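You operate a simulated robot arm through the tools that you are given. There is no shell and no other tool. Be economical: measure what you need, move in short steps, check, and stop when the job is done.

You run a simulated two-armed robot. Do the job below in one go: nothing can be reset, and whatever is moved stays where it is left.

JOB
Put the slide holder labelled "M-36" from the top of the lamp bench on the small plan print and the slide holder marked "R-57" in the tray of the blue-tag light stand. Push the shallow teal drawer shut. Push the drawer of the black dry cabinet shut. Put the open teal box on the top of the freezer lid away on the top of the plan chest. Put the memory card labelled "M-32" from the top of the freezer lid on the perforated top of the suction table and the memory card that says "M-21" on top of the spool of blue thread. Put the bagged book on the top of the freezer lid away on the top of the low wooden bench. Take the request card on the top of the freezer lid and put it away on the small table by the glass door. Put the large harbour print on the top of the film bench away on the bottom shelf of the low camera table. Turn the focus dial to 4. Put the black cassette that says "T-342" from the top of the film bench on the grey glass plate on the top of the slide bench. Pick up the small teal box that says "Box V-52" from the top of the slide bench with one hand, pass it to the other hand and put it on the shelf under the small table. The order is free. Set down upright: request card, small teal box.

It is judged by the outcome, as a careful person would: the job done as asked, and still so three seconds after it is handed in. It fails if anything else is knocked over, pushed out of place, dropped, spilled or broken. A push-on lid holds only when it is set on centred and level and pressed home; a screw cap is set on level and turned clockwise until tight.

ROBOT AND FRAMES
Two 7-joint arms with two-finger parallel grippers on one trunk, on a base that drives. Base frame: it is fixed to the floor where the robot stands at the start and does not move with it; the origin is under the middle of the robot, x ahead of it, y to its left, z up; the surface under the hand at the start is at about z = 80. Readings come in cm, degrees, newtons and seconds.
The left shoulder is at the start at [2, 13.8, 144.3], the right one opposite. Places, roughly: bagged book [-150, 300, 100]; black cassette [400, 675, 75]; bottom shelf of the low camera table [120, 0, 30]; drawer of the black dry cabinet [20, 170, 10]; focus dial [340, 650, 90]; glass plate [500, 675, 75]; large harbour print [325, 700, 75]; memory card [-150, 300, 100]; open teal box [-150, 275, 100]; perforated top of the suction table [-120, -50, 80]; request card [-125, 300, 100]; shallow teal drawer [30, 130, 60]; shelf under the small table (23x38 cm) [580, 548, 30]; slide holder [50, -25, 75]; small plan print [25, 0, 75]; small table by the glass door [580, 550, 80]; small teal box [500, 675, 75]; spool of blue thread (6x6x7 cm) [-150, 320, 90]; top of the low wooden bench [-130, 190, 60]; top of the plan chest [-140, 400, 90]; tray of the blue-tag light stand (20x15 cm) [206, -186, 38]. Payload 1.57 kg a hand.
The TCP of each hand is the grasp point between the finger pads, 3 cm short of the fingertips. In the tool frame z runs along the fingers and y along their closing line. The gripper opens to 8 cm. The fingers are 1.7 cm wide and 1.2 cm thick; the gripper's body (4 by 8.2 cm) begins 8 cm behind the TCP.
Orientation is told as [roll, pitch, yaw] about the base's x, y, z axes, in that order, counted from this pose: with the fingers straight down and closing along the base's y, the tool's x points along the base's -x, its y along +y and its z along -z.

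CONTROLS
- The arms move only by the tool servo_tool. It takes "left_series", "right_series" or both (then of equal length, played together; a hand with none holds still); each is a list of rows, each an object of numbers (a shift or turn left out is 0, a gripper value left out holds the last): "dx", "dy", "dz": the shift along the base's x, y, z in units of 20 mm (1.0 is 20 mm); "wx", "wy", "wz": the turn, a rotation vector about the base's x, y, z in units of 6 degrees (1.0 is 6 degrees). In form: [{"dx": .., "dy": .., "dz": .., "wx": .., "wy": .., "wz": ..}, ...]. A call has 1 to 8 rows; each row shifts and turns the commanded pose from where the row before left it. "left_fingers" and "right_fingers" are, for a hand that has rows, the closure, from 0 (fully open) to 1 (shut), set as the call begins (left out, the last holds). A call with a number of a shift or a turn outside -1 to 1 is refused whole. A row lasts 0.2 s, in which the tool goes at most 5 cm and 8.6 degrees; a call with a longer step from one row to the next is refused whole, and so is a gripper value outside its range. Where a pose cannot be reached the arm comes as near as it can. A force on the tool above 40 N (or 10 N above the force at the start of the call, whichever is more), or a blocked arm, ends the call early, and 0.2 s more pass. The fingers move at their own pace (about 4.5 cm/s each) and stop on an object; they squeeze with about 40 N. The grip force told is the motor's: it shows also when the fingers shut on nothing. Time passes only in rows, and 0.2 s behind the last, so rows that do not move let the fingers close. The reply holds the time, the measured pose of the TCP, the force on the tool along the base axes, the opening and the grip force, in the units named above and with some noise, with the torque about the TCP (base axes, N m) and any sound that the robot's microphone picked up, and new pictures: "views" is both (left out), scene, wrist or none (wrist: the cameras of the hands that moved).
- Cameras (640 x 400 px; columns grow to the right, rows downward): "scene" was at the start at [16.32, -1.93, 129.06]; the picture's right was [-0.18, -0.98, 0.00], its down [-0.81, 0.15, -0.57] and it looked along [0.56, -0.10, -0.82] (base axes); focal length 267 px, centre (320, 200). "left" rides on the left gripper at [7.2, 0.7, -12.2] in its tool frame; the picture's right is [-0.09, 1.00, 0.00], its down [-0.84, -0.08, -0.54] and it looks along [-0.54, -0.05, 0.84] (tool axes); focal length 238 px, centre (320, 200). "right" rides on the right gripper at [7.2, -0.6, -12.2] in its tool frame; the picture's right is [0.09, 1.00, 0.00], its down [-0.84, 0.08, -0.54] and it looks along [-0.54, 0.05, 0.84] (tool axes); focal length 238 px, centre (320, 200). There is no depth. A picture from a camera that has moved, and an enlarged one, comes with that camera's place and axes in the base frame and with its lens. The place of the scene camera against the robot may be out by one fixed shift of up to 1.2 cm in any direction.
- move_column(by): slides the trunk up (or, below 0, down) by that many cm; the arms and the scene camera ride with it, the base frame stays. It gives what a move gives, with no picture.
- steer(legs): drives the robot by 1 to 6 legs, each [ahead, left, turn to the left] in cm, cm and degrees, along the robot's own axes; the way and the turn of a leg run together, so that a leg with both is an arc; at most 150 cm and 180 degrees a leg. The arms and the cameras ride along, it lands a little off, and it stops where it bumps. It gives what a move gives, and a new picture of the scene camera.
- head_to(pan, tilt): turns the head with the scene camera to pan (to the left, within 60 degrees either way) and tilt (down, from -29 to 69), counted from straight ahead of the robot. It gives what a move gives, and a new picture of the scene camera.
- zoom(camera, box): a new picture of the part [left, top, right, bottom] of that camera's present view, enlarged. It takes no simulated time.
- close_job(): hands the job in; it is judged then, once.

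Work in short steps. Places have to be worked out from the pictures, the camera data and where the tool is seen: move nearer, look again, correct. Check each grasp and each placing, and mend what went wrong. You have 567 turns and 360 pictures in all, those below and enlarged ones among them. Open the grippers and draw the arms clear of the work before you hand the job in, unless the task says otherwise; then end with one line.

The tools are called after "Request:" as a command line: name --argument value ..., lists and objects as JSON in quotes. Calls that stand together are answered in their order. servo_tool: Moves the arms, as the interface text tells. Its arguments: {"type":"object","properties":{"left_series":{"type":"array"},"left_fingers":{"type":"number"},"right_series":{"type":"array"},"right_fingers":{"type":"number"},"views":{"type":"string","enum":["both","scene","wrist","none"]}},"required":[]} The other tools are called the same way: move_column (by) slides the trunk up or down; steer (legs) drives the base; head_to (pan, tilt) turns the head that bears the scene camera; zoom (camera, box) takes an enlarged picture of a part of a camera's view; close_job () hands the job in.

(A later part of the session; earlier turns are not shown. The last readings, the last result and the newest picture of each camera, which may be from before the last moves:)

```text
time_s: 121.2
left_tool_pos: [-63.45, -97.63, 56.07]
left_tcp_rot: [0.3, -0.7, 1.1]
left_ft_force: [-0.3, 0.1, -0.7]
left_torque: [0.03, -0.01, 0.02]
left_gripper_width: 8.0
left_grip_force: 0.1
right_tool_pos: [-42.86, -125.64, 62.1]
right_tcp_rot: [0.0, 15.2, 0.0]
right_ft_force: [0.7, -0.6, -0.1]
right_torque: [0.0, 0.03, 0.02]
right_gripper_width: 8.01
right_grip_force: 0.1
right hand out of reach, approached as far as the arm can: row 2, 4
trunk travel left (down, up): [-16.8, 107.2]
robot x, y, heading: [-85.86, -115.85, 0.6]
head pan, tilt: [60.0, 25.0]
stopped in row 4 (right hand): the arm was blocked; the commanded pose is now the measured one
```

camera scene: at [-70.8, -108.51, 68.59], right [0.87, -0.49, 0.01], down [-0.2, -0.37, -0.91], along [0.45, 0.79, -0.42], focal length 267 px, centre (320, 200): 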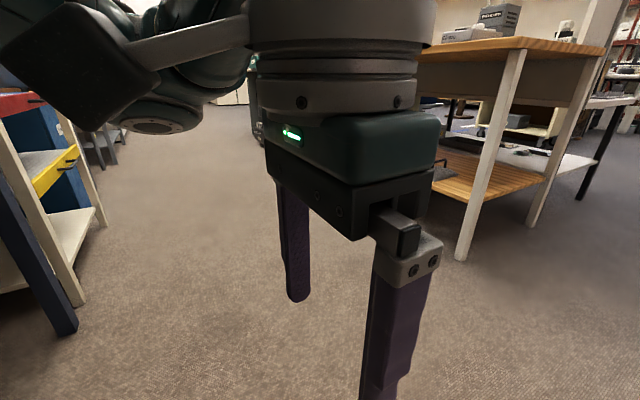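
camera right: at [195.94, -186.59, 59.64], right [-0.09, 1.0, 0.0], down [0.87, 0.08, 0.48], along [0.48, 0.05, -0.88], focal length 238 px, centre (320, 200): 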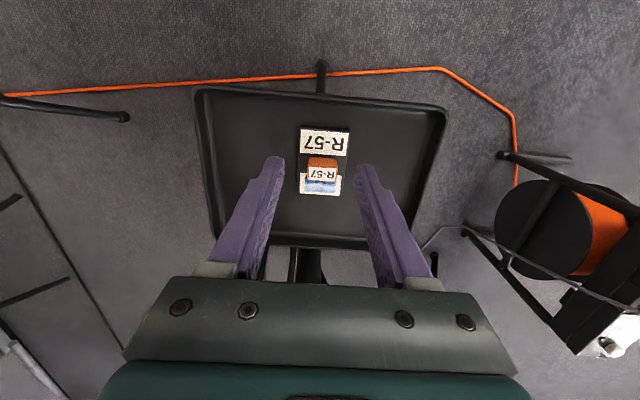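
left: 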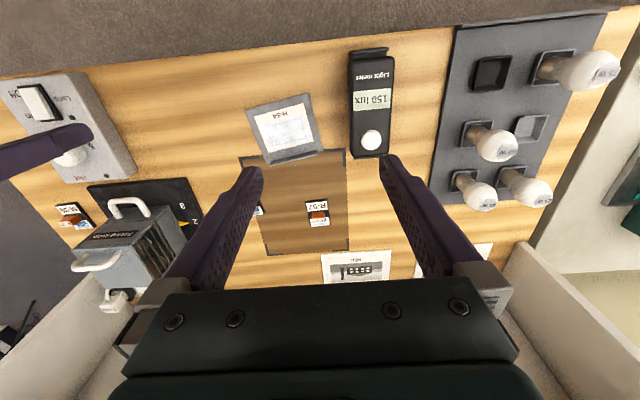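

The left elbow seems against a shelf frame on my left. I move sideways right to free it.

Request:
steer --legs '[[0, -15, 0]]'

```text
time_s: 122.6
left_tool_pos: [-63.48, -112.8, 55.96]
left_tcp_rot: [0.4, -0.6, 1.2]
left_ft_force: [1.1, -0.5, -0.2]
left_torque: [0.0, -0.04, -0.01]
left_gripper_width: 8.0
left_grip_force: 0.1
right_tool_pos: [-42.94, -140.75, 61.96]
right_tcp_rot: [-0.1, 15.2, -0.1]
right_ft_force: [-0.2, 0.7, 0.5]
right_torque: [-0.02, 0.0, -0.02]
right_gripper_width: 7.99
right_grip_force: 0.1
trunk travel left (down, up): [-16.8, 107.2]
robot x, y, heading: [-85.16, -130.93, 0.5]
head pan, tilt: [60.0, 25.0]
camera scene: at [-70.8, -123.6, 68.58], right [0.87, -0.49, 0.01], down [-0.2, -0.37, -0.91], along [0.45, 0.79, -0.42], focal length 267 px, centre (320, 200)
```

scene: 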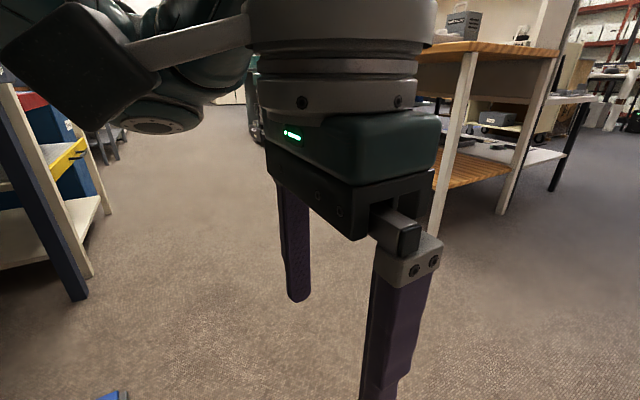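

Freed. I drive forward to the corridor's middle and turn the head to check that shelf and a blue thing on the floor.

Request:
steer --legs '[[30, 0, 0]]'

Request:
move_column --by 40

Request:
steer --legs '[[0, 0, 90]]'

Request:
head_to --pan 45 --tilt 35

```text
time_s: 124.6
left_tool_pos: [-34.62, -112.17, 56.03]
left_tcp_rot: [0.4, -0.2, 0.9]
left_ft_force: [0.3, 1.0, -1.5]
left_torque: [0.0, 0.0, 0.0]
left_gripper_width: 8.01
left_grip_force: 0.0
right_tool_pos: [-14.03, -140.11, 61.64]
right_tcp_rot: [0.1, 15.8, -0.2]
right_ft_force: [-0.1, 0.5, -0.3]
right_torque: [0.0, -0.01, 0.02]
right_gripper_width: 7.99
right_grip_force: 0.1
trunk travel left (down, up): [-16.8, 107.2]
robot x, y, heading: [-55.92, -130.53, 0.7]
head pan, tilt: [60.0, 25.0]
camera scene: at [-41.84, -122.98, 68.49], right [0.87, -0.49, 0.0], down [-0.21, -0.37, -0.91], along [0.45, 0.79, -0.42], focal length 267 px, centre (320, 200)
```

scene: 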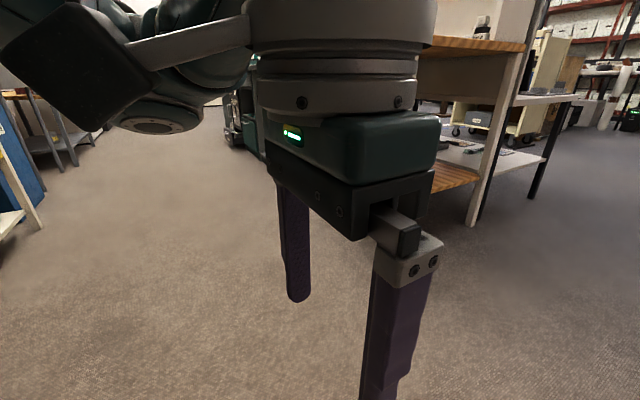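

```text
time_s: 128.5
left_tool_pos: [-34.54, -112.11, 95.96]
left_tcp_rot: [0.6, -0.2, 1.0]
left_ft_force: [-0.2, 0.5, 0.1]
left_torque: [0.0, 0.0, 0.0]
left_gripper_width: 8.01
left_grip_force: 0.0
right_tool_pos: [-14.12, -140.22, 101.75]
right_tcp_rot: [0.1, 15.7, -0.1]
right_ft_force: [-0.5, -0.2, -0.6]
right_torque: [-0.04, 0.03, 0.01]
right_gripper_width: 7.99
right_grip_force: 0.1
trunk travel left (down, up): [-56.8, 67.2]
robot x, y, heading: [-55.67, -130.86, 0.4]
head pan, tilt: [60.0, 25.0]
```

```text
time_s: 132.8
left_tool_pos: [-74.45, -109.92, 96.0]
left_tcp_rot: [0.6, -0.2, 92.4]
left_ft_force: [0.0, -0.9, 0.1]
left_torque: [0.02, -0.01, -0.01]
left_gripper_width: 7.96
left_grip_force: 0.1
right_tool_pos: [-46.85, -88.65, 101.74]
right_tcp_rot: [0.0, 15.7, 91.3]
right_ft_force: [0.3, -0.6, 0.0]
right_torque: [0.0, 0.0, -0.04]
right_gripper_width: 7.99
right_grip_force: 0.0
trunk travel left (down, up): [-56.8, 67.2]
robot x, y, heading: [-55.56, -130.19, 92.1]
head pan, tilt: [60.0, 25.0]
camera scene: at [-64.78, -116.77, 108.5], right [0.47, 0.88, 0.0], down [0.37, -0.2, -0.91], along [-0.8, 0.43, -0.42], focal length 267 px, centre (320, 200)
```

scene: 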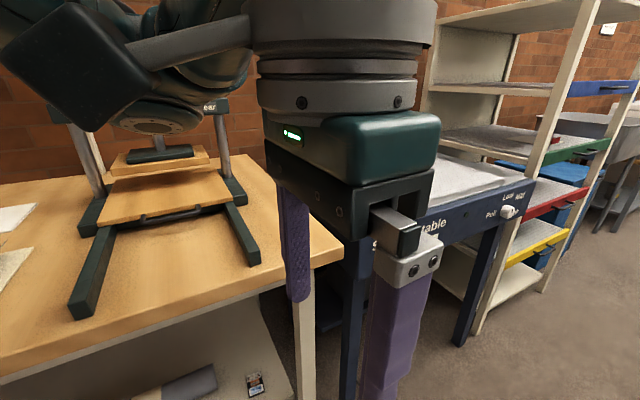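

```text
time_s: 133.5
left_tool_pos: [-74.38, -109.92, 95.98]
left_tcp_rot: [0.5, -0.2, 92.5]
left_ft_force: [0.2, -0.8, 0.4]
left_torque: [-0.04, 0.01, -0.01]
left_gripper_width: 8.01
left_grip_force: 0.0
right_tool_pos: [-46.94, -88.76, 101.75]
right_tcp_rot: [0.1, 15.7, 91.3]
right_ft_force: [1.3, -0.7, -0.4]
right_torque: [-0.01, 0.0, 0.01]
right_gripper_width: 8.0
right_grip_force: 0.1
trunk travel left (down, up): [-56.8, 67.2]
robot x, y, heading: [-55.44, -130.59, 91.7]
head pan, tilt: [45.0, 35.0]
camera scene: at [-63.09, -115.1, 106.93], right [0.68, 0.73, 0.0], down [0.42, -0.39, -0.82], along [-0.6, 0.56, -0.57], focal length 267 px, centre (320, 200)
```

scene: 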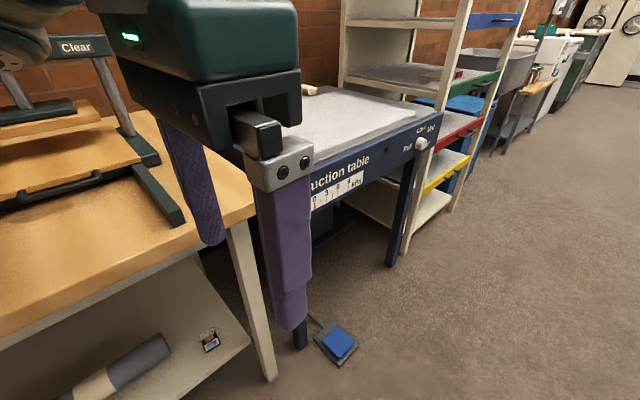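

Nothing is displaced; the suction table and pedal are intact. I now straighten and retract the right arm before driving north.

Request:
servo_tool --right_series '[{"dz": 0.5, "wx": 0.9}, {"dz": 0.5, "wx": 0.9}, {"dy": -0.6, "wx": 0.8}, {"dy": -1}, {"dy": -1}, {"dy": -1}, {"dy": -1}, {"dy": -1}]' --views "none"

```text
time_s: 135.5
left_tool_pos: [-74.38, -109.94, 95.96]
left_tcp_rot: [0.5, -0.1, 92.4]
left_ft_force: [-1.0, 0.2, -0.5]
left_torque: [-0.03, 0.01, 0.0]
left_gripper_width: 7.98
left_grip_force: 0.1
right_tool_pos: [-49.68, -86.66, 99.58]
right_tcp_rot: [0.0, 7.6, 90.8]
right_ft_force: [0.4, 0.2, -0.1]
right_torque: [0.02, -0.01, -0.02]
right_gripper_width: 8.0
right_grip_force: 0.1
right hand out of reach, approached as far as the arm can: row 1, 2, 3, 4, 5, 6, 7, 8
trunk travel left (down, up): [-56.8, 67.2]
robot x, y, heading: [-55.47, -130.74, 92.0]
head pan, tilt: [45.0, 35.0]
stopped in row 8 (right hand): the arm was blocked; the commanded pose is now the measured one
```

The arm is caught near its straight configuration; I try lowering it instead.

Request:
servo_tool --right_series '[{"dz": -0.7}, {"dz": -0.7}, {"dz": -0.7}, {"dz": -0.7}, {"dz": -0.7}]' --views "none"

```text
time_s: 136.7
left_tool_pos: [-74.44, -109.94, 95.94]
left_tcp_rot: [0.5, -0.2, 92.4]
left_ft_force: [0.2, -0.1, 0.1]
left_torque: [0.03, 0.01, -0.02]
left_gripper_width: 7.99
left_grip_force: 0.1
right_tool_pos: [-49.52, -86.79, 92.58]
right_tcp_rot: [0.0, 7.5, 90.7]
right_ft_force: [0.3, 0.3, -1.0]
right_torque: [0.0, -0.01, 0.01]
right_gripper_width: 7.99
right_grip_force: 0.0
trunk travel left (down, up): [-56.8, 67.2]
robot x, y, heading: [-55.59, -130.37, 92.1]
head pan, tilt: [45.0, 35.0]
```

Lowering works. Now retract and straighten.

Request:
servo_tool --right_series '[{"dz": -1, "wx": 0.6}, {"dz": -1, "wx": 0.6}, {"dz": -1, "dy": -0.5}, {"dy": -1}, {"dy": -1}, {"dy": -1}, {"dy": -1}, {"dy": -1}]' --views "none"

```text
time_s: 138.5
left_tool_pos: [-74.38, -109.9, 95.91]
left_tcp_rot: [0.5, -0.3, 92.4]
left_ft_force: [0.3, 0.4, 0.1]
left_torque: [0.05, 0.03, -0.01]
left_gripper_width: 8.02
left_grip_force: 0.1
right_tool_pos: [-52.08, -87.1, 84.56]
right_tcp_rot: [-0.2, 0.4, 90.8]
right_ft_force: [0.5, -0.1, 0.8]
right_torque: [0.02, 0.0, -0.01]
right_gripper_width: 8.01
right_grip_force: 0.0
right hand out of reach, approached as far as the arm can: row 1, 2, 3, 4, 5, 6, 7, 8
trunk travel left (down, up): [-56.8, 67.2]
robot x, y, heading: [-55.64, -130.62, 91.9]
head pan, tilt: [45.0, 35.0]
```

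I move the hand out to its own side (world +x) before retracting.

Request:
servo_tool --right_series '[{"dx": 1}, {"dx": 1}, {"dx": 1}, {"dx": 1}, {"dx": 1}, {"dx": 0.5, "dy": -0.8}, {"dy": -1}, {"dy": -1}]' --views "scene"

```text
time_s: 140.3
left_tool_pos: [-74.4, -109.97, 96.08]
left_tcp_rot: [0.4, -0.2, 92.4]
left_ft_force: [0.2, -0.1, 0.7]
left_torque: [0.0, 0.01, -0.01]
left_gripper_width: 8.0
left_grip_force: 0.1
right_tool_pos: [-42.21, -84.96, 82.56]
right_tcp_rot: [-0.1, 0.3, 90.8]
right_ft_force: [0.0, 0.5, 0.6]
right_torque: [0.01, -0.03, 0.03]
right_gripper_width: 8.01
right_grip_force: 0.1
right hand out of reach, approached as far as the arm can: row 1, 2, 3, 4, 5, 6, 7, 8
trunk travel left (down, up): [-56.8, 67.2]
robot x, y, heading: [-55.33, -130.93, 91.9]
head pan, tilt: [45.0, 35.0]
camera scene: at [-63.08, -115.09, 106.92], right [0.68, 0.73, 0.0], down [0.42, -0.39, -0.82], along [-0.6, 0.56, -0.57], focal length 267 px, centre (320, 200)
```

scene: 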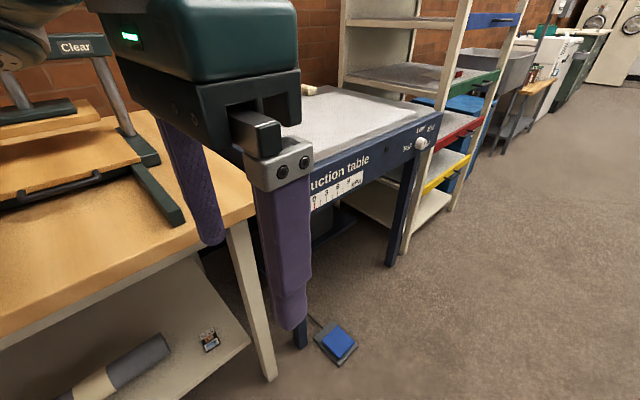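

I look at the right arm's configuration.

Request:
head_to --pan -30 --tilt 15

```text
time_s: 141.8
left_tool_pos: [-74.54, -109.89, 95.96]
left_tcp_rot: [0.5, -0.2, 92.4]
left_ft_force: [0.4, 0.7, -0.6]
left_torque: [0.01, 0.0, 0.03]
left_gripper_width: 8.0
left_grip_force: 0.1
right_tool_pos: [-42.44, -85.1, 82.65]
right_tcp_rot: [-0.1, 0.5, 90.8]
right_ft_force: [-0.5, -0.1, 0.5]
right_torque: [-0.01, -0.02, -0.02]
right_gripper_width: 8.03
right_grip_force: 0.1
trunk travel left (down, up): [-56.8, 67.2]
robot x, y, heading: [-55.72, -130.29, 91.7]
head pan, tilt: [-30.0, 15.0]
camera scene: at [-52.26, -112.86, 110.12], right [0.88, -0.47, 0.0], down [-0.12, -0.23, -0.97], along [0.45, 0.85, -0.26], focal length 267 px, centre (320, 200)
```

scene: 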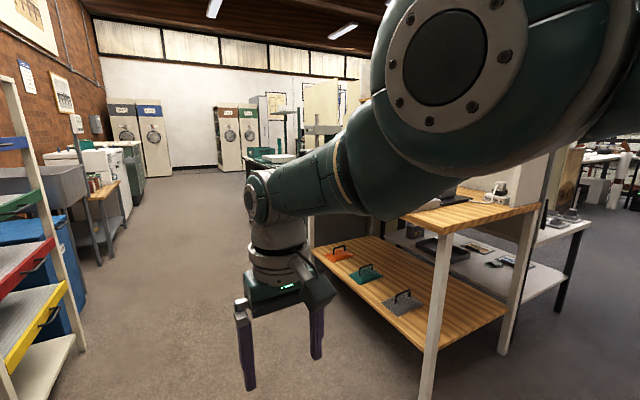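

The arm must hang lower relative to the shoulder to retract. I lower the hand well below the shoulder first.

Request:
servo_tool --right_series '[{"dz": -1}, {"dz": -1}, {"dz": -1}, {"dz": -1}, {"dz": -1}, {"dz": -1, "dy": -0.7}, {"dy": -0.9}, {"dy": -0.9}]' --views "none"

```text
time_s: 143.6
left_tool_pos: [-74.53, -109.98, 95.9]
left_tcp_rot: [0.5, -0.2, 92.4]
left_ft_force: [0.6, 1.2, -0.6]
left_torque: [0.01, 0.02, -0.01]
left_gripper_width: 7.96
left_grip_force: 0.1
right_tool_pos: [-41.93, -91.29, 71.04]
right_tcp_rot: [0.0, 0.3, 90.7]
right_ft_force: [0.3, 0.3, -0.6]
right_torque: [0.0, -0.01, -0.01]
right_gripper_width: 7.98
right_grip_force: 0.1
right hand out of reach, approached as far as the arm can: row 1, 2, 3, 4, 5, 7, 8
trunk travel left (down, up): [-56.8, 67.2]
robot x, y, heading: [-55.43, -130.23, 92.1]
head pan, tilt: [-30.0, 15.0]
```

Now I try raising straight up from here, which earlier bent the elbow properly.

Request:
servo_tool --right_series '[{"dz": 1}, {"dz": 1}, {"dz": 1}, {"dz": 1}]' --views "none"

```text
time_s: 144.6
left_tool_pos: [-74.42, -109.91, 95.95]
left_tcp_rot: [0.5, -0.2, 92.4]
left_ft_force: [-0.3, 0.2, -0.7]
left_torque: [-0.02, 0.01, 0.0]
left_gripper_width: 8.0
left_grip_force: 0.1
right_tool_pos: [-42.47, -87.64, 76.82]
right_tcp_rot: [-0.1, 0.4, 90.8]
right_ft_force: [0.3, -0.3, 0.3]
right_torque: [-0.01, 0.01, -0.01]
right_gripper_width: 7.98
right_grip_force: 0.1
right hand out of reach, approached as far as the arm can: row 1, 2, 3, 4
trunk travel left (down, up): [-56.8, 67.2]
robot x, y, heading: [-55.24, -130.37, 92.0]
head pan, tilt: [-30.0, 15.0]
```

I try swinging out to the side while pulling inward.

Request:
servo_tool --right_series '[{"dx": 1, "dy": -1}, {"dx": 1, "dy": -1}, {"dx": 1, "dy": -1}, {"dx": 1, "dy": -1}, {"dx": 1, "dy": -1}, {"dx": 0, "dy": -1}, {"dx": 0, "dy": -1}, {"dx": 0, "dy": -1}]' --views "none"

```text
time_s: 146.4
left_tool_pos: [-74.46, -109.99, 95.97]
left_tcp_rot: [0.5, -0.3, 92.4]
left_ft_force: [-0.1, -0.2, 1.0]
left_torque: [0.01, 0.03, -0.02]
left_gripper_width: 7.97
left_grip_force: 0.0
right_tool_pos: [-32.36, -92.26, 69.09]
right_tcp_rot: [-0.1, 0.4, 90.9]
right_ft_force: [0.2, -0.2, 0.3]
right_torque: [0.02, 0.0, -0.02]
right_gripper_width: 8.04
right_grip_force: 0.0
right hand out of reach, approached as far as the arm can: row 1, 2, 3, 4, 5, 6, 7, 8
trunk travel left (down, up): [-56.8, 67.2]
robot x, y, heading: [-55.77, -130.62, 91.9]
head pan, tilt: [-30.0, 15.0]
```

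Still sliding on the outer sphere. The elbow points outward, so I try moving toward the midline while pulling in.

Request:
servo_tool --right_series '[{"dx": -1, "dy": -0.3}, {"dx": -1, "dy": -0.5}, {"dx": -1, "dy": -0.7}, {"dx": -1, "dy": -0.8}, {"dx": -1, "dy": -0.8}, {"dx": -0.5, "dy": -1}, {"dx": 0, "dy": -1}, {"dx": 0, "dy": -1}]' --views "scene"

```text
time_s: 148.2
left_tool_pos: [-74.4, -109.84, 95.91]
left_tcp_rot: [0.5, -0.2, 92.3]
left_ft_force: [-0.3, -0.1, 0.5]
left_torque: [0.0, 0.04, -0.02]
left_gripper_width: 7.99
left_grip_force: 0.0
right_tool_pos: [-44.43, -99.04, 63.63]
right_tcp_rot: [-0.2, 0.3, 90.7]
right_ft_force: [0.4, -0.3, 0.7]
right_torque: [0.02, -0.01, 0.02]
right_gripper_width: 8.0
right_grip_force: 0.0
right hand out of reach, approached as far as the arm can: row 1, 2, 3, 4, 5, 6, 7, 8
trunk travel left (down, up): [-56.8, 67.2]
robot x, y, heading: [-55.78, -130.74, 91.7]
head pan, tilt: [-30.0, 15.0]
camera scene: at [-52.26, -112.88, 110.12], right [0.88, -0.47, 0.0], down [-0.12, -0.23, -0.97], along [0.45, 0.85, -0.26], focal length 267 px, centre (320, 200)
```

scene: 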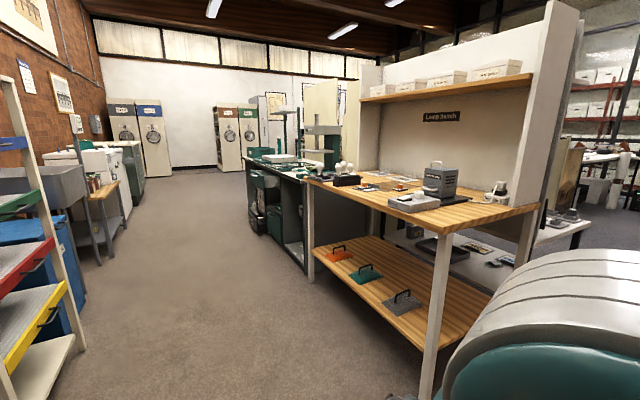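

I look down at the right arm itself.

Request:
head_to --pan -45 --tilt 50

```text
time_s: 149.2
left_tool_pos: [-74.49, -109.99, 96.02]
left_tcp_rot: [0.5, -0.3, 92.4]
left_ft_force: [-0.1, 0.2, 0.7]
left_torque: [0.01, 0.02, -0.01]
left_gripper_width: 8.01
left_grip_force: 0.0
right_tool_pos: [-44.41, -98.91, 63.53]
right_tcp_rot: [-0.1, 0.3, 90.8]
right_ft_force: [-1.1, 0.2, 0.1]
right_torque: [-0.02, -0.03, 0.03]
right_gripper_width: 8.01
right_grip_force: 0.1
trunk travel left (down, up): [-56.8, 67.2]
robot x, y, heading: [-55.51, -130.51, 91.7]
head pan, tilt: [-45.0, 50.0]
camera scene: at [-51.39, -115.48, 104.76], right [0.73, -0.68, 0.0], down [-0.52, -0.56, -0.64], along [0.44, 0.47, -0.77], focal length 267 px, centre (320, 200)
```

scene: 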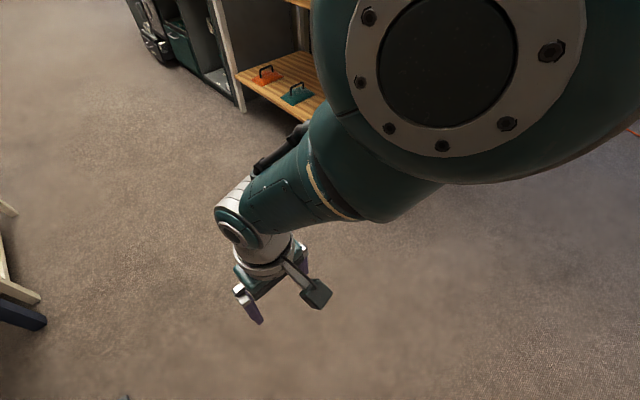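

I try a straight lift from this hanging pose.

Request:
servo_tool --right_series '[{"dz": 1}, {"dz": 1}, {"dz": 1}, {"dz": 1}, {"dz": 1}, {"dz": 1}, {"dz": 1}, {"dz": 1}]' --views "none"

```text
time_s: 151.0
left_tool_pos: [-74.47, -109.87, 95.9]
left_tcp_rot: [0.5, -0.2, 92.4]
left_ft_force: [0.2, -0.2, 0.0]
left_torque: [0.03, -0.01, 0.0]
left_gripper_width: 8.0
left_grip_force: 0.0
right_tool_pos: [-46.8, -91.15, 72.84]
right_tcp_rot: [-0.2, 0.4, 90.8]
right_ft_force: [0.2, -0.9, 0.7]
right_torque: [0.01, -0.04, -0.03]
right_gripper_width: 8.02
right_grip_force: 0.0
right hand out of reach, approached as far as the arm can: row 1, 2, 3, 4, 5, 6, 7, 8
trunk travel left (down, up): [-56.8, 67.2]
robot x, y, heading: [-55.34, -130.65, 91.7]
head pan, tilt: [-45.0, 50.0]
```

I push radially outward to full straight, then come back in with a different mix.

Request:
servo_tool --right_series '[{"dy": 1, "dz": -0.9}, {"dy": 1, "dz": -0.9}, {"dy": 1, "dz": -0.9}, {"dx": 0.5, "dz": 0}, {}]' --views "none"

Request:
servo_tool --right_series '[{"dy": -1, "dz": 0.9}, {"dy": -1, "dz": 0.9}, {"dy": -1, "dz": 0.9}, {"dy": -1, "dz": 0.9}]' --views "none"

```text
time_s: 152.2
left_tool_pos: [-74.44, -109.84, 95.91]
left_tcp_rot: [0.5, -0.2, 92.5]
left_ft_force: [-0.5, -0.3, 0.1]
left_torque: [0.0, -0.01, 0.02]
left_gripper_width: 7.98
left_grip_force: 0.1
right_tool_pos: [-45.11, -91.04, 72.05]
right_tcp_rot: [-0.1, 0.3, 90.8]
right_ft_force: [0.2, 0.0, -0.4]
right_torque: [0.02, 0.0, 0.01]
right_gripper_width: 8.02
right_grip_force: 0.1
right hand out of reach, approached as far as the arm can: row 1, 2, 3
trunk travel left (down, up): [-56.8, 67.2]
robot x, y, heading: [-55.47, -130.34, 91.6]
head pan, tilt: [-45.0, 50.0]
```

```text
time_s: 153.2
left_tool_pos: [-74.45, -109.89, 95.98]
left_tcp_rot: [0.5, -0.2, 92.4]
left_ft_force: [-0.9, -0.9, -0.5]
left_torque: [-0.01, -0.02, 0.0]
left_gripper_width: 8.0
left_grip_force: 0.0
right_tool_pos: [-45.78, -90.94, 72.7]
right_tcp_rot: [-0.3, 0.3, 90.7]
right_ft_force: [-0.3, 0.9, 0.3]
right_torque: [0.0, 0.01, -0.02]
right_gripper_width: 7.99
right_grip_force: 0.0
right hand out of reach, approached as far as the arm can: row 1, 2, 3, 4
trunk travel left (down, up): [-56.8, 67.2]
robot x, y, heading: [-55.39, -130.66, 91.9]
head pan, tilt: [-45.0, 50.0]
```

The elbow itself isn't flexing. I command a rigid rotation of the hand about the elbow's axis so that bending the elbow is the natural solution.

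Request:
servo_tool --right_series '[{"dy": -0.93, "dz": -0.52, "wx": -0.6}, {"dy": -0.93, "dz": -0.46, "wx": -0.6}, {"dy": -0.95, "dz": -0.4, "wx": -0.6}, {"dy": -0.97, "dz": -0.33, "wx": -0.6}, {"dy": -0.98, "dz": -0.27, "wx": -0.6}, {"dy": -1, "dz": -0.2, "wx": -0.6}, {"dy": -1, "dz": -0.14, "wx": -0.6}, {"dy": -1, "dz": -0.08, "wx": -0.6}]' --views "none"

```text
time_s: 155.0
left_tool_pos: [-74.42, -109.99, 95.93]
left_tcp_rot: [0.5, -0.3, 92.4]
left_ft_force: [0.0, 0.4, 0.1]
left_torque: [0.01, 0.02, 0.0]
left_gripper_width: 7.99
left_grip_force: 0.1
right_tool_pos: [-45.49, -106.74, 68.25]
right_tcp_rot: [0.3, 29.3, 91.0]
right_ft_force: [-0.6, 0.4, 1.3]
right_torque: [-0.04, 0.03, -0.01]
right_gripper_width: 8.0
right_grip_force: 0.0
right hand out of reach, approached as far as the arm can: row 2
trunk travel left (down, up): [-56.8, 67.2]
robot x, y, heading: [-55.11, -130.42, 91.8]
head pan, tilt: [-45.0, 50.0]
```

Flexed, and reachable now. I restore the tool to vertical and lift it.

Request:
servo_tool --right_series '[{"dz": 0.8, "wx": 0.7}, {"dz": 0.8, "wx": 0.7}, {"dz": 0.8, "wx": 0.7}, {"dz": 0.8, "wx": 0.7}, {"dz": 0.8, "wx": 0.7}, {"dz": 0.5, "wx": 0.7}, {"dz": 0.5, "wx": 0.6}]' --views "none"

```text
time_s: 156.6
left_tool_pos: [-74.58, -109.97, 95.91]
left_tcp_rot: [0.5, -0.2, 92.4]
left_ft_force: [1.0, -0.3, 0.5]
left_torque: [-0.01, -0.01, 0.03]
left_gripper_width: 7.98
left_grip_force: 0.1
right_tool_pos: [-45.77, -106.7, 78.11]
right_tcp_rot: [-0.2, 0.2, 90.9]
right_ft_force: [-0.9, -0.6, 0.9]
right_torque: [-0.02, 0.01, 0.01]
right_gripper_width: 8.0
right_grip_force: 0.2
trunk travel left (down, up): [-56.8, 67.2]
robot x, y, heading: [-55.65, -130.65, 92.2]
head pan, tilt: [-45.0, 50.0]
```

Recovered: both arms compact. I look north along the aisle before driving.

Request:
head_to --pan -10 --tilt 20

```text
time_s: 157.6
left_tool_pos: [-74.46, -109.87, 96.0]
left_tcp_rot: [0.5, -0.2, 92.4]
left_ft_force: [-0.6, 0.0, 0.2]
left_torque: [0.03, 0.0, -0.02]
left_gripper_width: 7.99
left_grip_force: 0.1
right_tool_pos: [-45.87, -106.62, 78.02]
right_tcp_rot: [-0.1, 0.3, 90.8]
right_ft_force: [0.7, 0.0, -1.0]
right_torque: [0.01, -0.01, 0.03]
right_gripper_width: 8.01
right_grip_force: 0.2
trunk travel left (down, up): [-56.8, 67.2]
robot x, y, heading: [-55.55, -130.49, 91.9]
head pan, tilt: [-10.0, 20.0]
camera scene: at [-55.34, -111.89, 109.3], right [0.99, -0.14, 0.0], down [-0.05, -0.34, -0.94], along [0.13, 0.93, -0.34], focal length 267 px, centre (320, 200)
```

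scene: 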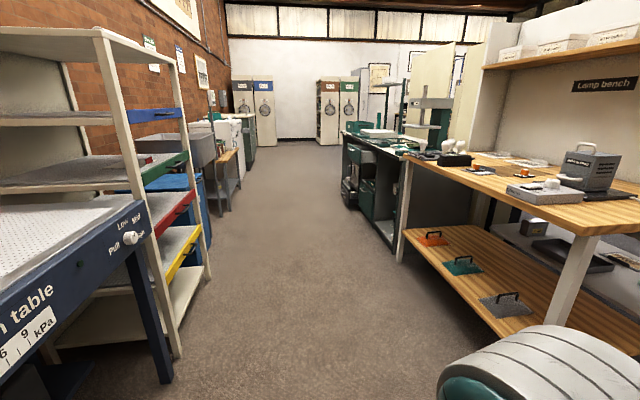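

Aisle between x≈-108 and x≈20 is free. I drive north to about y=70.

Request:
steer --legs '[[140, 0, 0], [60, -5, 0]]'

Request:
head_to --pan -40 --tilt 35

```text
time_s: 167.5
left_tool_pos: [-75.45, 88.2, 95.93]
left_tcp_rot: [0.5, -0.2, 92.1]
left_ft_force: [0.1, 0.3, -0.4]
left_torque: [0.0, -0.03, 0.03]
left_gripper_width: 7.98
left_grip_force: 0.1
right_tool_pos: [-46.87, 91.34, 78.14]
right_tcp_rot: [-0.1, 0.3, 90.5]
right_ft_force: [0.3, 0.4, -0.5]
right_torque: [0.01, -0.02, 0.0]
right_gripper_width: 7.98
right_grip_force: 0.1
trunk travel left (down, up): [-56.8, 67.2]
robot x, y, heading: [-56.75, 67.62, 91.4]
head pan, tilt: [-10.0, 20.0]
camera scene: at [-56.36, 86.13, 109.31], right [0.99, -0.15, 0.0], down [-0.05, -0.34, -0.94], along [0.14, 0.93, -0.34], focal length 267 px, centre (320, 200)
```

scene: 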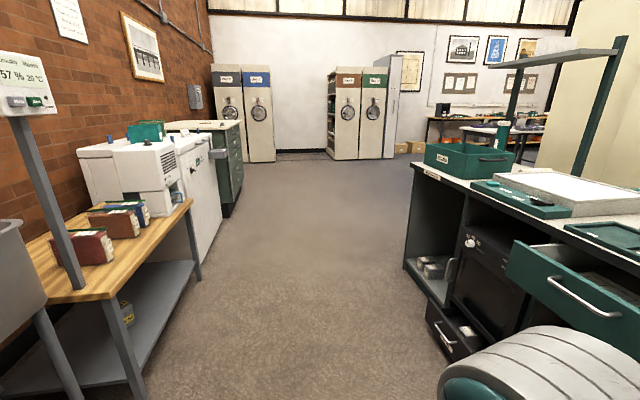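

```text
time_s: 168.4
left_tool_pos: [-75.28, 88.19, 95.97]
left_tcp_rot: [0.5, -0.2, 92.1]
left_ft_force: [-0.5, -0.4, 0.1]
left_torque: [0.0, -0.02, -0.04]
left_gripper_width: 8.02
left_grip_force: 0.0
right_tool_pos: [-46.7, 91.22, 78.04]
right_tcp_rot: [-0.1, 0.3, 90.5]
right_ft_force: [0.2, 0.0, -0.4]
right_torque: [0.01, 0.0, -0.03]
right_gripper_width: 8.01
right_grip_force: 0.0
trunk travel left (down, up): [-56.8, 67.2]
robot x, y, heading: [-56.2, 67.47, 91.6]
head pan, tilt: [-40.0, 35.0]
camera scene: at [-52.26, 83.82, 106.93], right [0.78, -0.62, 0.0], down [-0.36, -0.45, -0.82], along [0.51, 0.64, -0.57], focal length 267 px, centre (320, 200)
```

scene: 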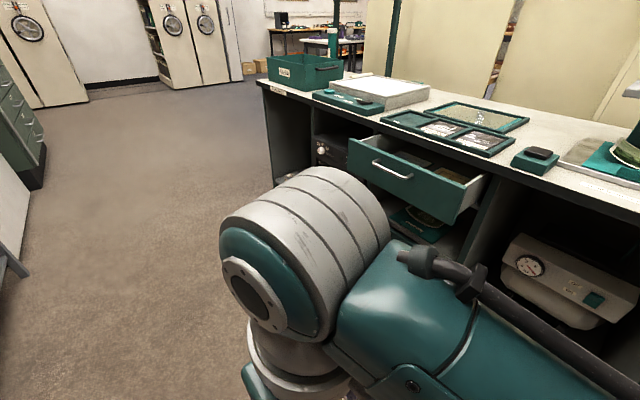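

The open teal drawer's front is near (18,134,62). I turn to face east and stop with the right hand lined up.

Request:
steer --legs '[[76, -8, 0], [0, 0, -91.5]]'

Request:
head_to --pan -8 --tilt 40

```text
time_s: 176.6
left_tool_pos: [-28.41, 161.17, 95.93]
left_tcp_rot: [0.6, -0.3, -1.8]
left_ft_force: [0.6, 0.6, -0.4]
left_torque: [0.0, -0.02, 0.0]
left_gripper_width: 7.96
left_grip_force: 0.1
right_tool_pos: [-27.54, 132.34, 78.01]
right_tcp_rot: [-0.1, 0.3, -3.6]
right_ft_force: [0.3, -0.2, -0.7]
right_torque: [0.0, 0.04, 0.01]
right_gripper_width: 7.99
right_grip_force: 0.0
trunk travel left (down, up): [-56.8, 67.2]
robot x, y, heading: [-50.18, 143.87, -2.3]
head pan, tilt: [-40.0, 35.0]
camera scene: at [-34.69, 136.97, 106.92], right [-0.67, -0.74, 0.0], down [-0.42, 0.39, -0.82], along [0.6, -0.55, -0.57], focal length 267 px, centre (320, 200)
```

scene: 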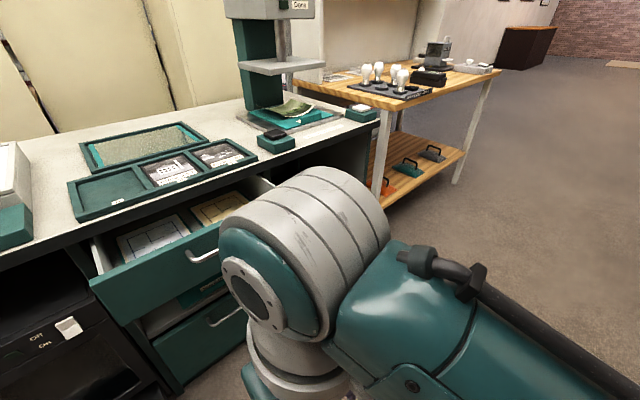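

```text
time_s: 177.5
left_tool_pos: [-28.58, 161.15, 95.94]
left_tcp_rot: [0.5, -0.2, -1.9]
left_ft_force: [-0.1, 0.5, -0.2]
left_torque: [0.02, 0.01, 0.04]
left_gripper_width: 8.0
left_grip_force: 0.0
right_tool_pos: [-27.38, 132.35, 78.17]
right_tcp_rot: [-0.1, 0.3, -3.4]
right_ft_force: [0.2, -0.5, -0.6]
right_torque: [0.01, 0.03, 0.02]
right_gripper_width: 8.01
right_grip_force: 0.0
trunk travel left (down, up): [-56.8, 67.2]
robot x, y, heading: [-49.95, 143.77, -2.2]
head pan, tilt: [-8.0, 40.0]
camera scene: at [-32.83, 141.37, 106.17], right [-0.18, -0.98, 0.0], down [-0.63, 0.12, -0.77], along [0.75, -0.14, -0.64], focal length 267 px, centre (320, 200)
```

scene: 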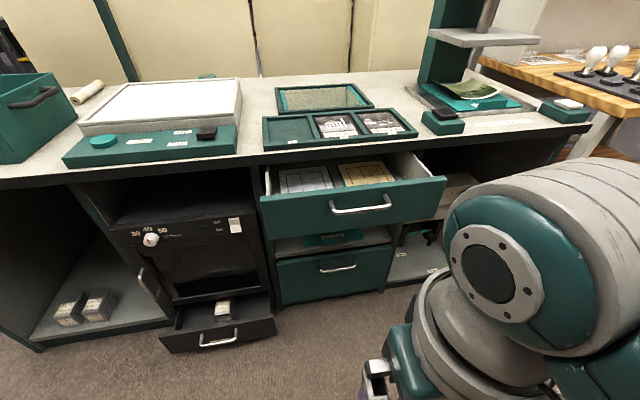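

The shallow drawer front is near (15,123,62), the black cabinet's drawer near (13,170,10). I close the right fingers and tip the tool 45° forward to make a pusher.

Request:
servo_tool --right_series '[{"dy": -0.5, "wy": -0.94}, {"dy": -0.5, "wy": -0.94}, {"dy": -0.5, "wy": -0.94}, {"dy": -0.5, "wy": -0.94}, {"dy": -0.5, "wy": -0.94}, {"dy": -0.5, "wy": -0.94}, {"dy": -0.5, "wy": -0.94}, {"dy": -0.5, "wy": -0.94}]' --right_fingers 1 --views "none"

Request:
servo_tool --right_series '[{"dz": -1}, {"dz": -1}, {"dz": -1}, {"dz": -1}, {"dz": -1}, {"dz": -1}, {"dz": -1}]' --views "none"

```text
time_s: 179.3
left_tool_pos: [-28.51, 161.15, 95.88]
left_tcp_rot: [0.4, -0.2, -2.0]
left_ft_force: [-0.6, 0.5, 0.3]
left_torque: [0.04, 0.01, -0.01]
left_gripper_width: 7.99
left_grip_force: 0.1
right_tool_pos: [-27.49, 124.37, 78.12]
right_tcp_rot: [3.6, -44.7, -5.0]
right_ft_force: [-0.4, 0.5, 0.4]
right_torque: [0.02, -0.01, 0.01]
right_gripper_width: 0.0
right_grip_force: 21.2
trunk travel left (down, up): [-56.8, 67.2]
robot x, y, heading: [-50.25, 144.05, -2.3]
head pan, tilt: [-8.0, 40.0]
```

```text
time_s: 180.9
left_tool_pos: [-28.56, 161.16, 95.91]
left_tcp_rot: [0.5, -0.2, -1.9]
left_ft_force: [-0.7, -0.6, -0.3]
left_torque: [-0.02, 0.02, -0.02]
left_gripper_width: 7.99
left_grip_force: 0.1
right_tool_pos: [-27.43, 124.35, 64.25]
right_tcp_rot: [3.4, -44.7, -5.0]
right_ft_force: [1.0, 0.9, 0.2]
right_torque: [-0.01, 0.02, 0.0]
right_gripper_width: 0.02
right_grip_force: 21.2
trunk travel left (down, up): [-56.8, 67.2]
robot x, y, heading: [-49.99, 143.8, -2.4]
head pan, tilt: [-8.0, 40.0]
```

I drive ahead 27 cm (tip then near x≈2) and look.

Request:
steer --legs '[[27, 0, 2]]'

```text
time_s: 182.8
left_tool_pos: [-2.68, 161.48, 96.02]
left_tcp_rot: [0.4, -0.2, 0.3]
left_ft_force: [-0.3, 0.2, -0.5]
left_torque: [-0.01, 0.0, 0.0]
left_gripper_width: 7.99
left_grip_force: 0.0
right_tool_pos: [-0.26, 124.65, 64.29]
right_tcp_rot: [3.4, -44.7, -2.7]
right_ft_force: [-0.9, 0.2, -0.8]
right_torque: [0.01, 0.0, 0.01]
right_gripper_width: 0.0
right_grip_force: 20.9
trunk travel left (down, up): [-56.8, 67.2]
robot x, y, heading: [-23.91, 143.62, -0.1]
head pan, tilt: [-8.0, 40.0]
camera scene: at [-6.22, 141.52, 106.17], right [-0.14, -0.99, 0.0], down [-0.64, 0.09, -0.77], along [0.76, -0.11, -0.64], focal length 267 px, centre (320, 200)
```

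scene: 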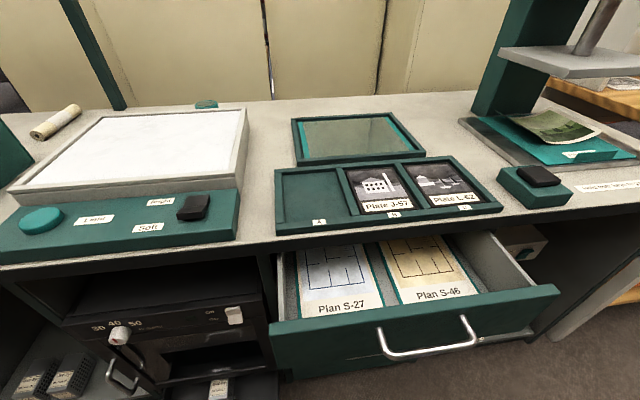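

Drawer front is at x≈12 and the table edge x≈22. I push forward with the closed fingers.

Request:
servo_tool --right_series '[{"dx": 1, "dy": -0.5}, {"dx": 1}, {"dx": 1}, {"dx": 0.6}, {"dx": 0.6}, {"dx": 0.6}, {"dx": 0.6}]' --views "none"

Request:
servo_tool --right_series '[{"dx": 0.6}, {"dx": 0.6}, {"dx": 0.6}, {"dx": 0.6}]' --views "scene"

```text
time_s: 184.4
left_tool_pos: [-2.67, 161.47, 95.96]
left_tcp_rot: [0.6, -0.2, 0.3]
left_ft_force: [0.1, -0.4, -0.4]
left_torque: [-0.01, 0.0, 0.02]
left_gripper_width: 8.0
left_grip_force: 0.1
right_tool_pos: [10.73, 123.64, 64.3]
right_tcp_rot: [3.4, -44.7, -2.7]
right_ft_force: [-0.8, -0.2, -0.4]
right_torque: [-0.03, -0.04, 0.01]
right_gripper_width: 0.0
right_grip_force: 21.0
trunk travel left (down, up): [-56.8, 67.2]
robot x, y, heading: [-23.58, 143.49, 0.1]
head pan, tilt: [-8.0, 40.0]
```

```text
time_s: 185.4
left_tool_pos: [-2.7, 161.48, 95.93]
left_tcp_rot: [0.5, -0.3, 0.3]
left_ft_force: [-0.3, -0.2, 0.4]
left_torque: [0.02, -0.01, 0.01]
left_gripper_width: 7.99
left_grip_force: 0.0
right_tool_pos: [15.36, 123.71, 64.35]
right_tcp_rot: [3.3, -44.7, -2.7]
right_ft_force: [-0.9, 0.5, -1.2]
right_torque: [0.0, -0.04, 0.01]
right_gripper_width: 0.0
right_grip_force: 21.2
trunk travel left (down, up): [-56.8, 67.2]
robot x, y, heading: [-23.72, 143.46, 0.1]
head pan, tilt: [-8.0, 40.0]
camera scene: at [-6.24, 141.52, 106.16], right [-0.14, -0.99, 0.0], down [-0.64, 0.09, -0.77], along [0.76, -0.11, -0.64], focal length 267 px, centre (320, 200)
```

scene: 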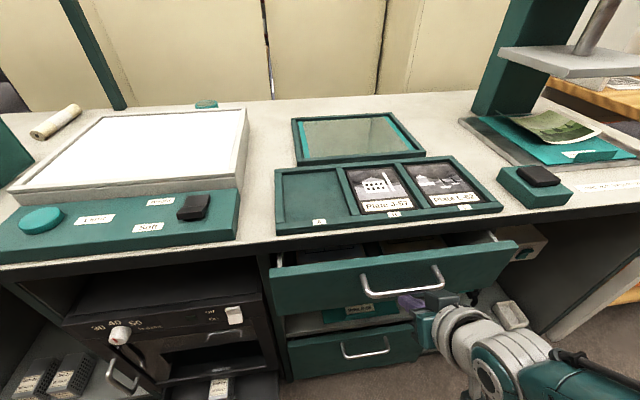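

The drawer is sliding in. I continue pushing.

Request:
servo_tool --right_series '[{"dx": 0.5, "dz": 0.4}, {"dx": 0.5}, {"dx": 0.5}, {"dx": 0.5}]' --views "scene"

```text
time_s: 186.4
left_tool_pos: [-2.72, 161.47, 95.98]
left_tcp_rot: [0.5, -0.2, 0.3]
left_ft_force: [0.1, -0.7, -0.9]
left_torque: [0.0, -0.01, 0.02]
left_gripper_width: 8.0
left_grip_force: 0.0
right_tool_pos: [17.24, 123.52, 65.16]
right_tcp_rot: [3.4, -44.7, -2.7]
right_ft_force: [-0.6, 0.0, 0.2]
right_torque: [-0.03, -0.03, 0.03]
right_gripper_width: 0.0
right_grip_force: 21.5
right hand out of reach, approached as far as the arm can: row 3, 4
trunk travel left (down, up): [-56.8, 67.2]
robot x, y, heading: [-24.09, 143.44, -0.2]
head pan, tilt: [-8.0, 40.0]
camera scene: at [-6.24, 141.51, 106.17], right [-0.14, -0.99, 0.0], down [-0.64, 0.09, -0.77], along [0.76, -0.11, -0.64], focal length 267 px, centre (320, 200)
```

scene: 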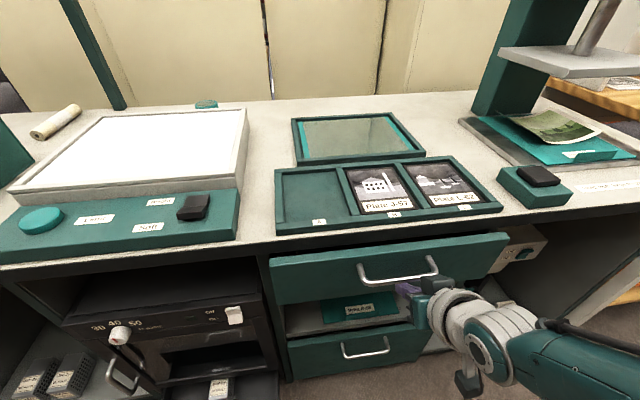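

Nearly shut; the arm is at its limit, so I nudge the base forward 3 cm.

Request:
steer --legs '[[3, 0, 0]]'

```text
time_s: 187.2
left_tool_pos: [0.34, 161.39, 95.94]
left_tcp_rot: [0.4, -0.3, 0.3]
left_ft_force: [-0.1, 0.5, -0.2]
left_torque: [0.01, 0.04, 0.0]
left_gripper_width: 8.0
left_grip_force: 0.1
right_tool_pos: [20.38, 123.65, 65.11]
right_tcp_rot: [3.3, -44.7, -2.7]
right_ft_force: [0.6, -0.3, 0.2]
right_torque: [0.0, -0.01, 0.02]
right_gripper_width: 0.0
right_grip_force: 21.6
trunk travel left (down, up): [-56.8, 67.2]
robot x, y, heading: [-21.32, 143.26, -0.3]
head pan, tilt: [-8.0, 40.0]
camera scene: at [-3.23, 141.51, 106.17], right [-0.14, -0.99, 0.0], down [-0.64, 0.09, -0.77], along [0.76, -0.11, -0.64], focal length 267 px, centre (320, 200)
```

scene: 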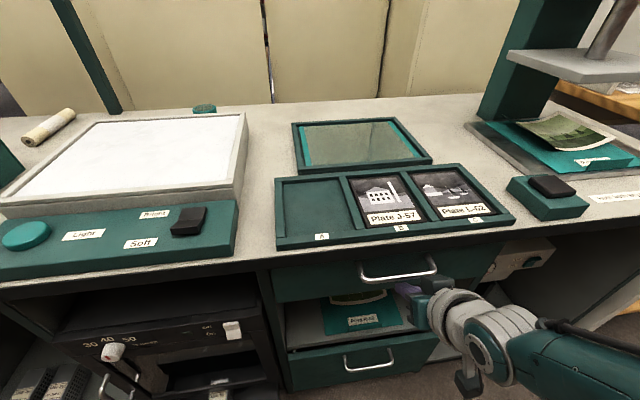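

Request:
steer --legs '[[3, 0, 0]]'

```text
time_s: 188.2
left_tool_pos: [2.71, 161.37, 95.78]
left_tcp_rot: [0.4, 0.0, 0.1]
left_ft_force: [0.1, 0.1, 0.2]
left_torque: [0.01, 0.03, -0.04]
left_gripper_width: 8.01
left_grip_force: 0.1
right_tool_pos: [20.98, 123.27, 63.82]
right_tcp_rot: [3.0, -42.1, -2.6]
right_ft_force: [-17.5, -1.6, 6.6]
right_torque: [0.02, 0.08, 0.02]
right_gripper_width: 0.0
right_grip_force: 21.3
trunk travel left (down, up): [-56.8, 67.2]
robot x, y, heading: [-18.24, 143.2, -0.1]
head pan, tilt: [-8.0, 40.0]
stopped in leg 1: the force on the tool passed its limit at 246 N (the readings are from after the stop); the commanded pose is now the measured one
camera scene: at [-0.83, 141.42, 106.08], right [-0.14, -0.99, 0.0], down [-0.64, 0.09, -0.76], along [0.76, -0.11, -0.65], focal length 267 px, centre (320, 200)
```

scene: 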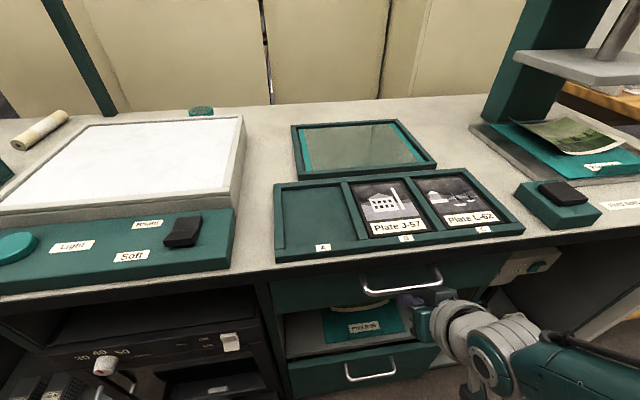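

The drawer hit its stop: shut. I back off and look.

Request:
steer --legs '[[-30, 0, 0]]'

```text
time_s: 190.2
left_tool_pos: [-26.3, 161.5, 95.98]
left_tcp_rot: [0.4, -0.2, -0.1]
left_ft_force: [-0.3, 0.7, -0.8]
left_torque: [-0.01, 0.0, 0.01]
left_gripper_width: 8.0
left_grip_force: 0.1
right_tool_pos: [-7.55, 123.52, 64.27]
right_tcp_rot: [3.1, -43.0, -2.9]
right_ft_force: [-0.1, -0.3, -0.5]
right_torque: [0.01, -0.01, -0.02]
right_gripper_width: 0.01
right_grip_force: 21.5
trunk travel left (down, up): [-56.8, 67.2]
robot x, y, heading: [-47.52, 143.13, -0.8]
head pan, tilt: [-8.0, 40.0]
camera scene: at [-29.93, 141.58, 106.16], right [-0.15, -0.99, 0.0], down [-0.64, 0.09, -0.77], along [0.76, -0.11, -0.64], focal length 267 px, centre (320, 200)
```

scene: 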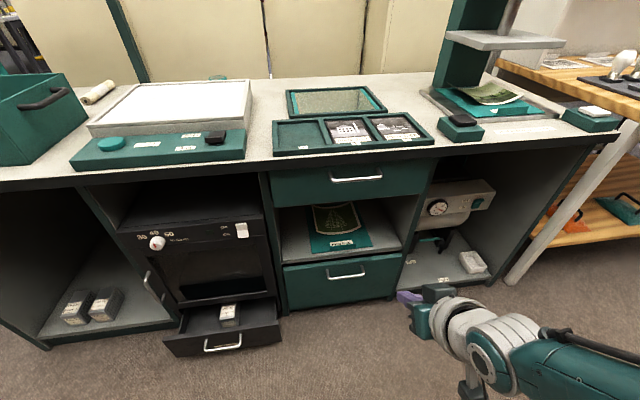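

Shut confirmed. Next the black drawer: I retract the right hand a little, shift left 40 cm and lower the trunk.

Request:
servo_tool --right_series '[{"dx": -1, "dy": 0.8}, {"dx": -1, "dy": 0.8}, {"dx": -1, "dy": 0.8}, {"dx": -1, "dy": 0.8}, {"dx": -1}, {"dx": -1}]' --views "none"

Request:
steer --legs '[[0, 40, 0.5]]'

Request:
move_column --by -40

Request:
move_column --by -12

Request:
head_to --pan -20 --tilt 40

```text
time_s: 191.6
left_tool_pos: [-26.31, 161.48, 96.03]
left_tcp_rot: [0.3, -0.2, -0.2]
left_ft_force: [-0.5, 0.3, 0.1]
left_torque: [0.01, 0.0, -0.01]
left_gripper_width: 7.98
left_grip_force: 0.1
right_tool_pos: [-19.57, 129.96, 64.29]
right_tcp_rot: [3.1, -43.0, -2.9]
right_ft_force: [-0.5, -0.4, 0.4]
right_torque: [0.01, -0.03, 0.01]
right_gripper_width: 0.01
right_grip_force: 20.9
trunk travel left (down, up): [-56.8, 67.2]
robot x, y, heading: [-47.59, 143.51, -0.3]
head pan, tilt: [-8.0, 40.0]
```

```text
time_s: 194.1
left_tool_pos: [-26.33, 201.58, 96.08]
left_tcp_rot: [0.4, -0.2, 0.5]
left_ft_force: [0.0, -0.3, -0.2]
left_torque: [0.02, 0.0, -0.03]
left_gripper_width: 8.01
left_grip_force: 0.0
right_tool_pos: [-19.2, 170.14, 64.41]
right_tcp_rot: [3.1, -43.0, -2.2]
right_ft_force: [-0.6, 0.4, 0.1]
right_torque: [-0.02, 0.0, 0.01]
right_gripper_width: 0.02
right_grip_force: 21.4
trunk travel left (down, up): [-56.8, 67.2]
robot x, y, heading: [-47.38, 183.75, -0.0]
head pan, tilt: [-8.0, 40.0]
camera scene: at [-29.74, 181.74, 106.17], right [-0.14, -0.99, 0.0], down [-0.64, 0.09, -0.77], along [0.76, -0.11, -0.64], focal length 267 px, centre (320, 200)
```

scene: 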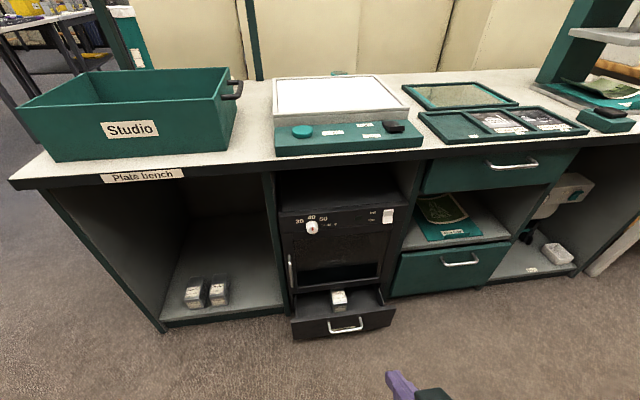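

```text
time_s: 197.9
left_tool_pos: [-26.29, 201.66, 55.98]
left_tcp_rot: [0.4, -0.2, 0.5]
left_ft_force: [0.2, -0.1, -0.5]
left_torque: [0.0, 0.02, 0.03]
left_gripper_width: 8.0
left_grip_force: 0.0
right_tool_pos: [-19.32, 170.08, 24.38]
right_tcp_rot: [3.1, -43.0, -2.3]
right_ft_force: [1.1, -0.6, -0.4]
right_torque: [0.01, 0.01, 0.02]
right_gripper_width: 0.0
right_grip_force: 21.5
trunk travel left (down, up): [-16.8, 107.2]
robot x, y, heading: [-47.31, 183.25, 0.3]
head pan, tilt: [-8.0, 40.0]
```

```text
time_s: 199.4
left_tool_pos: [-26.24, 201.64, 44.08]
left_tcp_rot: [0.3, -0.2, 0.4]
left_ft_force: [-0.7, 0.1, 0.7]
left_torque: [-0.03, 0.02, 0.01]
left_gripper_width: 7.98
left_grip_force: 0.0
right_tool_pos: [-19.25, 170.17, 12.31]
right_tcp_rot: [3.1, -43.0, -2.3]
right_ft_force: [0.2, -0.4, 0.2]
right_torque: [-0.02, -0.02, 0.0]
right_gripper_width: 0.0
right_grip_force: 21.3
trunk travel left (down, up): [-4.8, 119.2]
robot x, y, heading: [-47.41, 183.66, 0.2]
head pan, tilt: [-8.0, 40.0]
```

```text
time_s: 200.2
left_tool_pos: [-26.31, 201.59, 43.92]
left_tcp_rot: [0.4, -0.2, 0.4]
left_ft_force: [-0.5, -0.5, -0.6]
left_torque: [-0.01, 0.03, -0.02]
left_gripper_width: 7.99
left_grip_force: 0.1
right_tool_pos: [-19.3, 170.1, 12.33]
right_tcp_rot: [3.1, -42.9, -2.2]
right_ft_force: [-0.9, -0.2, -0.1]
right_torque: [0.0, -0.05, -0.02]
right_gripper_width: 0.01
right_grip_force: 21.5
trunk travel left (down, up): [-4.8, 119.2]
robot x, y, heading: [-47.2, 183.61, 0.1]
head pan, tilt: [-20.0, 40.0]
camera scene: at [-30.17, 180.01, 54.17], right [-0.34, -0.94, 0.0], down [-0.6, 0.22, -0.77], along [0.72, -0.26, -0.64], focal length 267 px, centre (320, 200)
```

scene: 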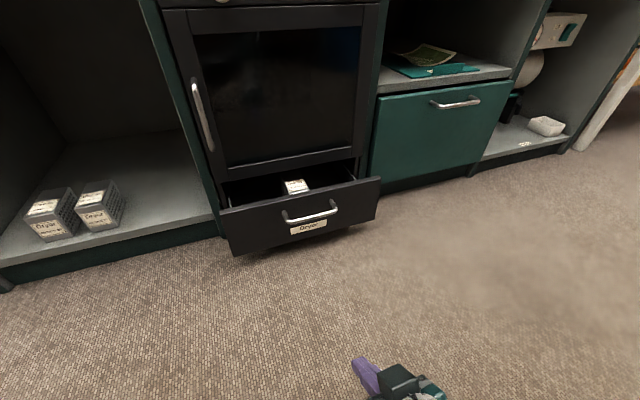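

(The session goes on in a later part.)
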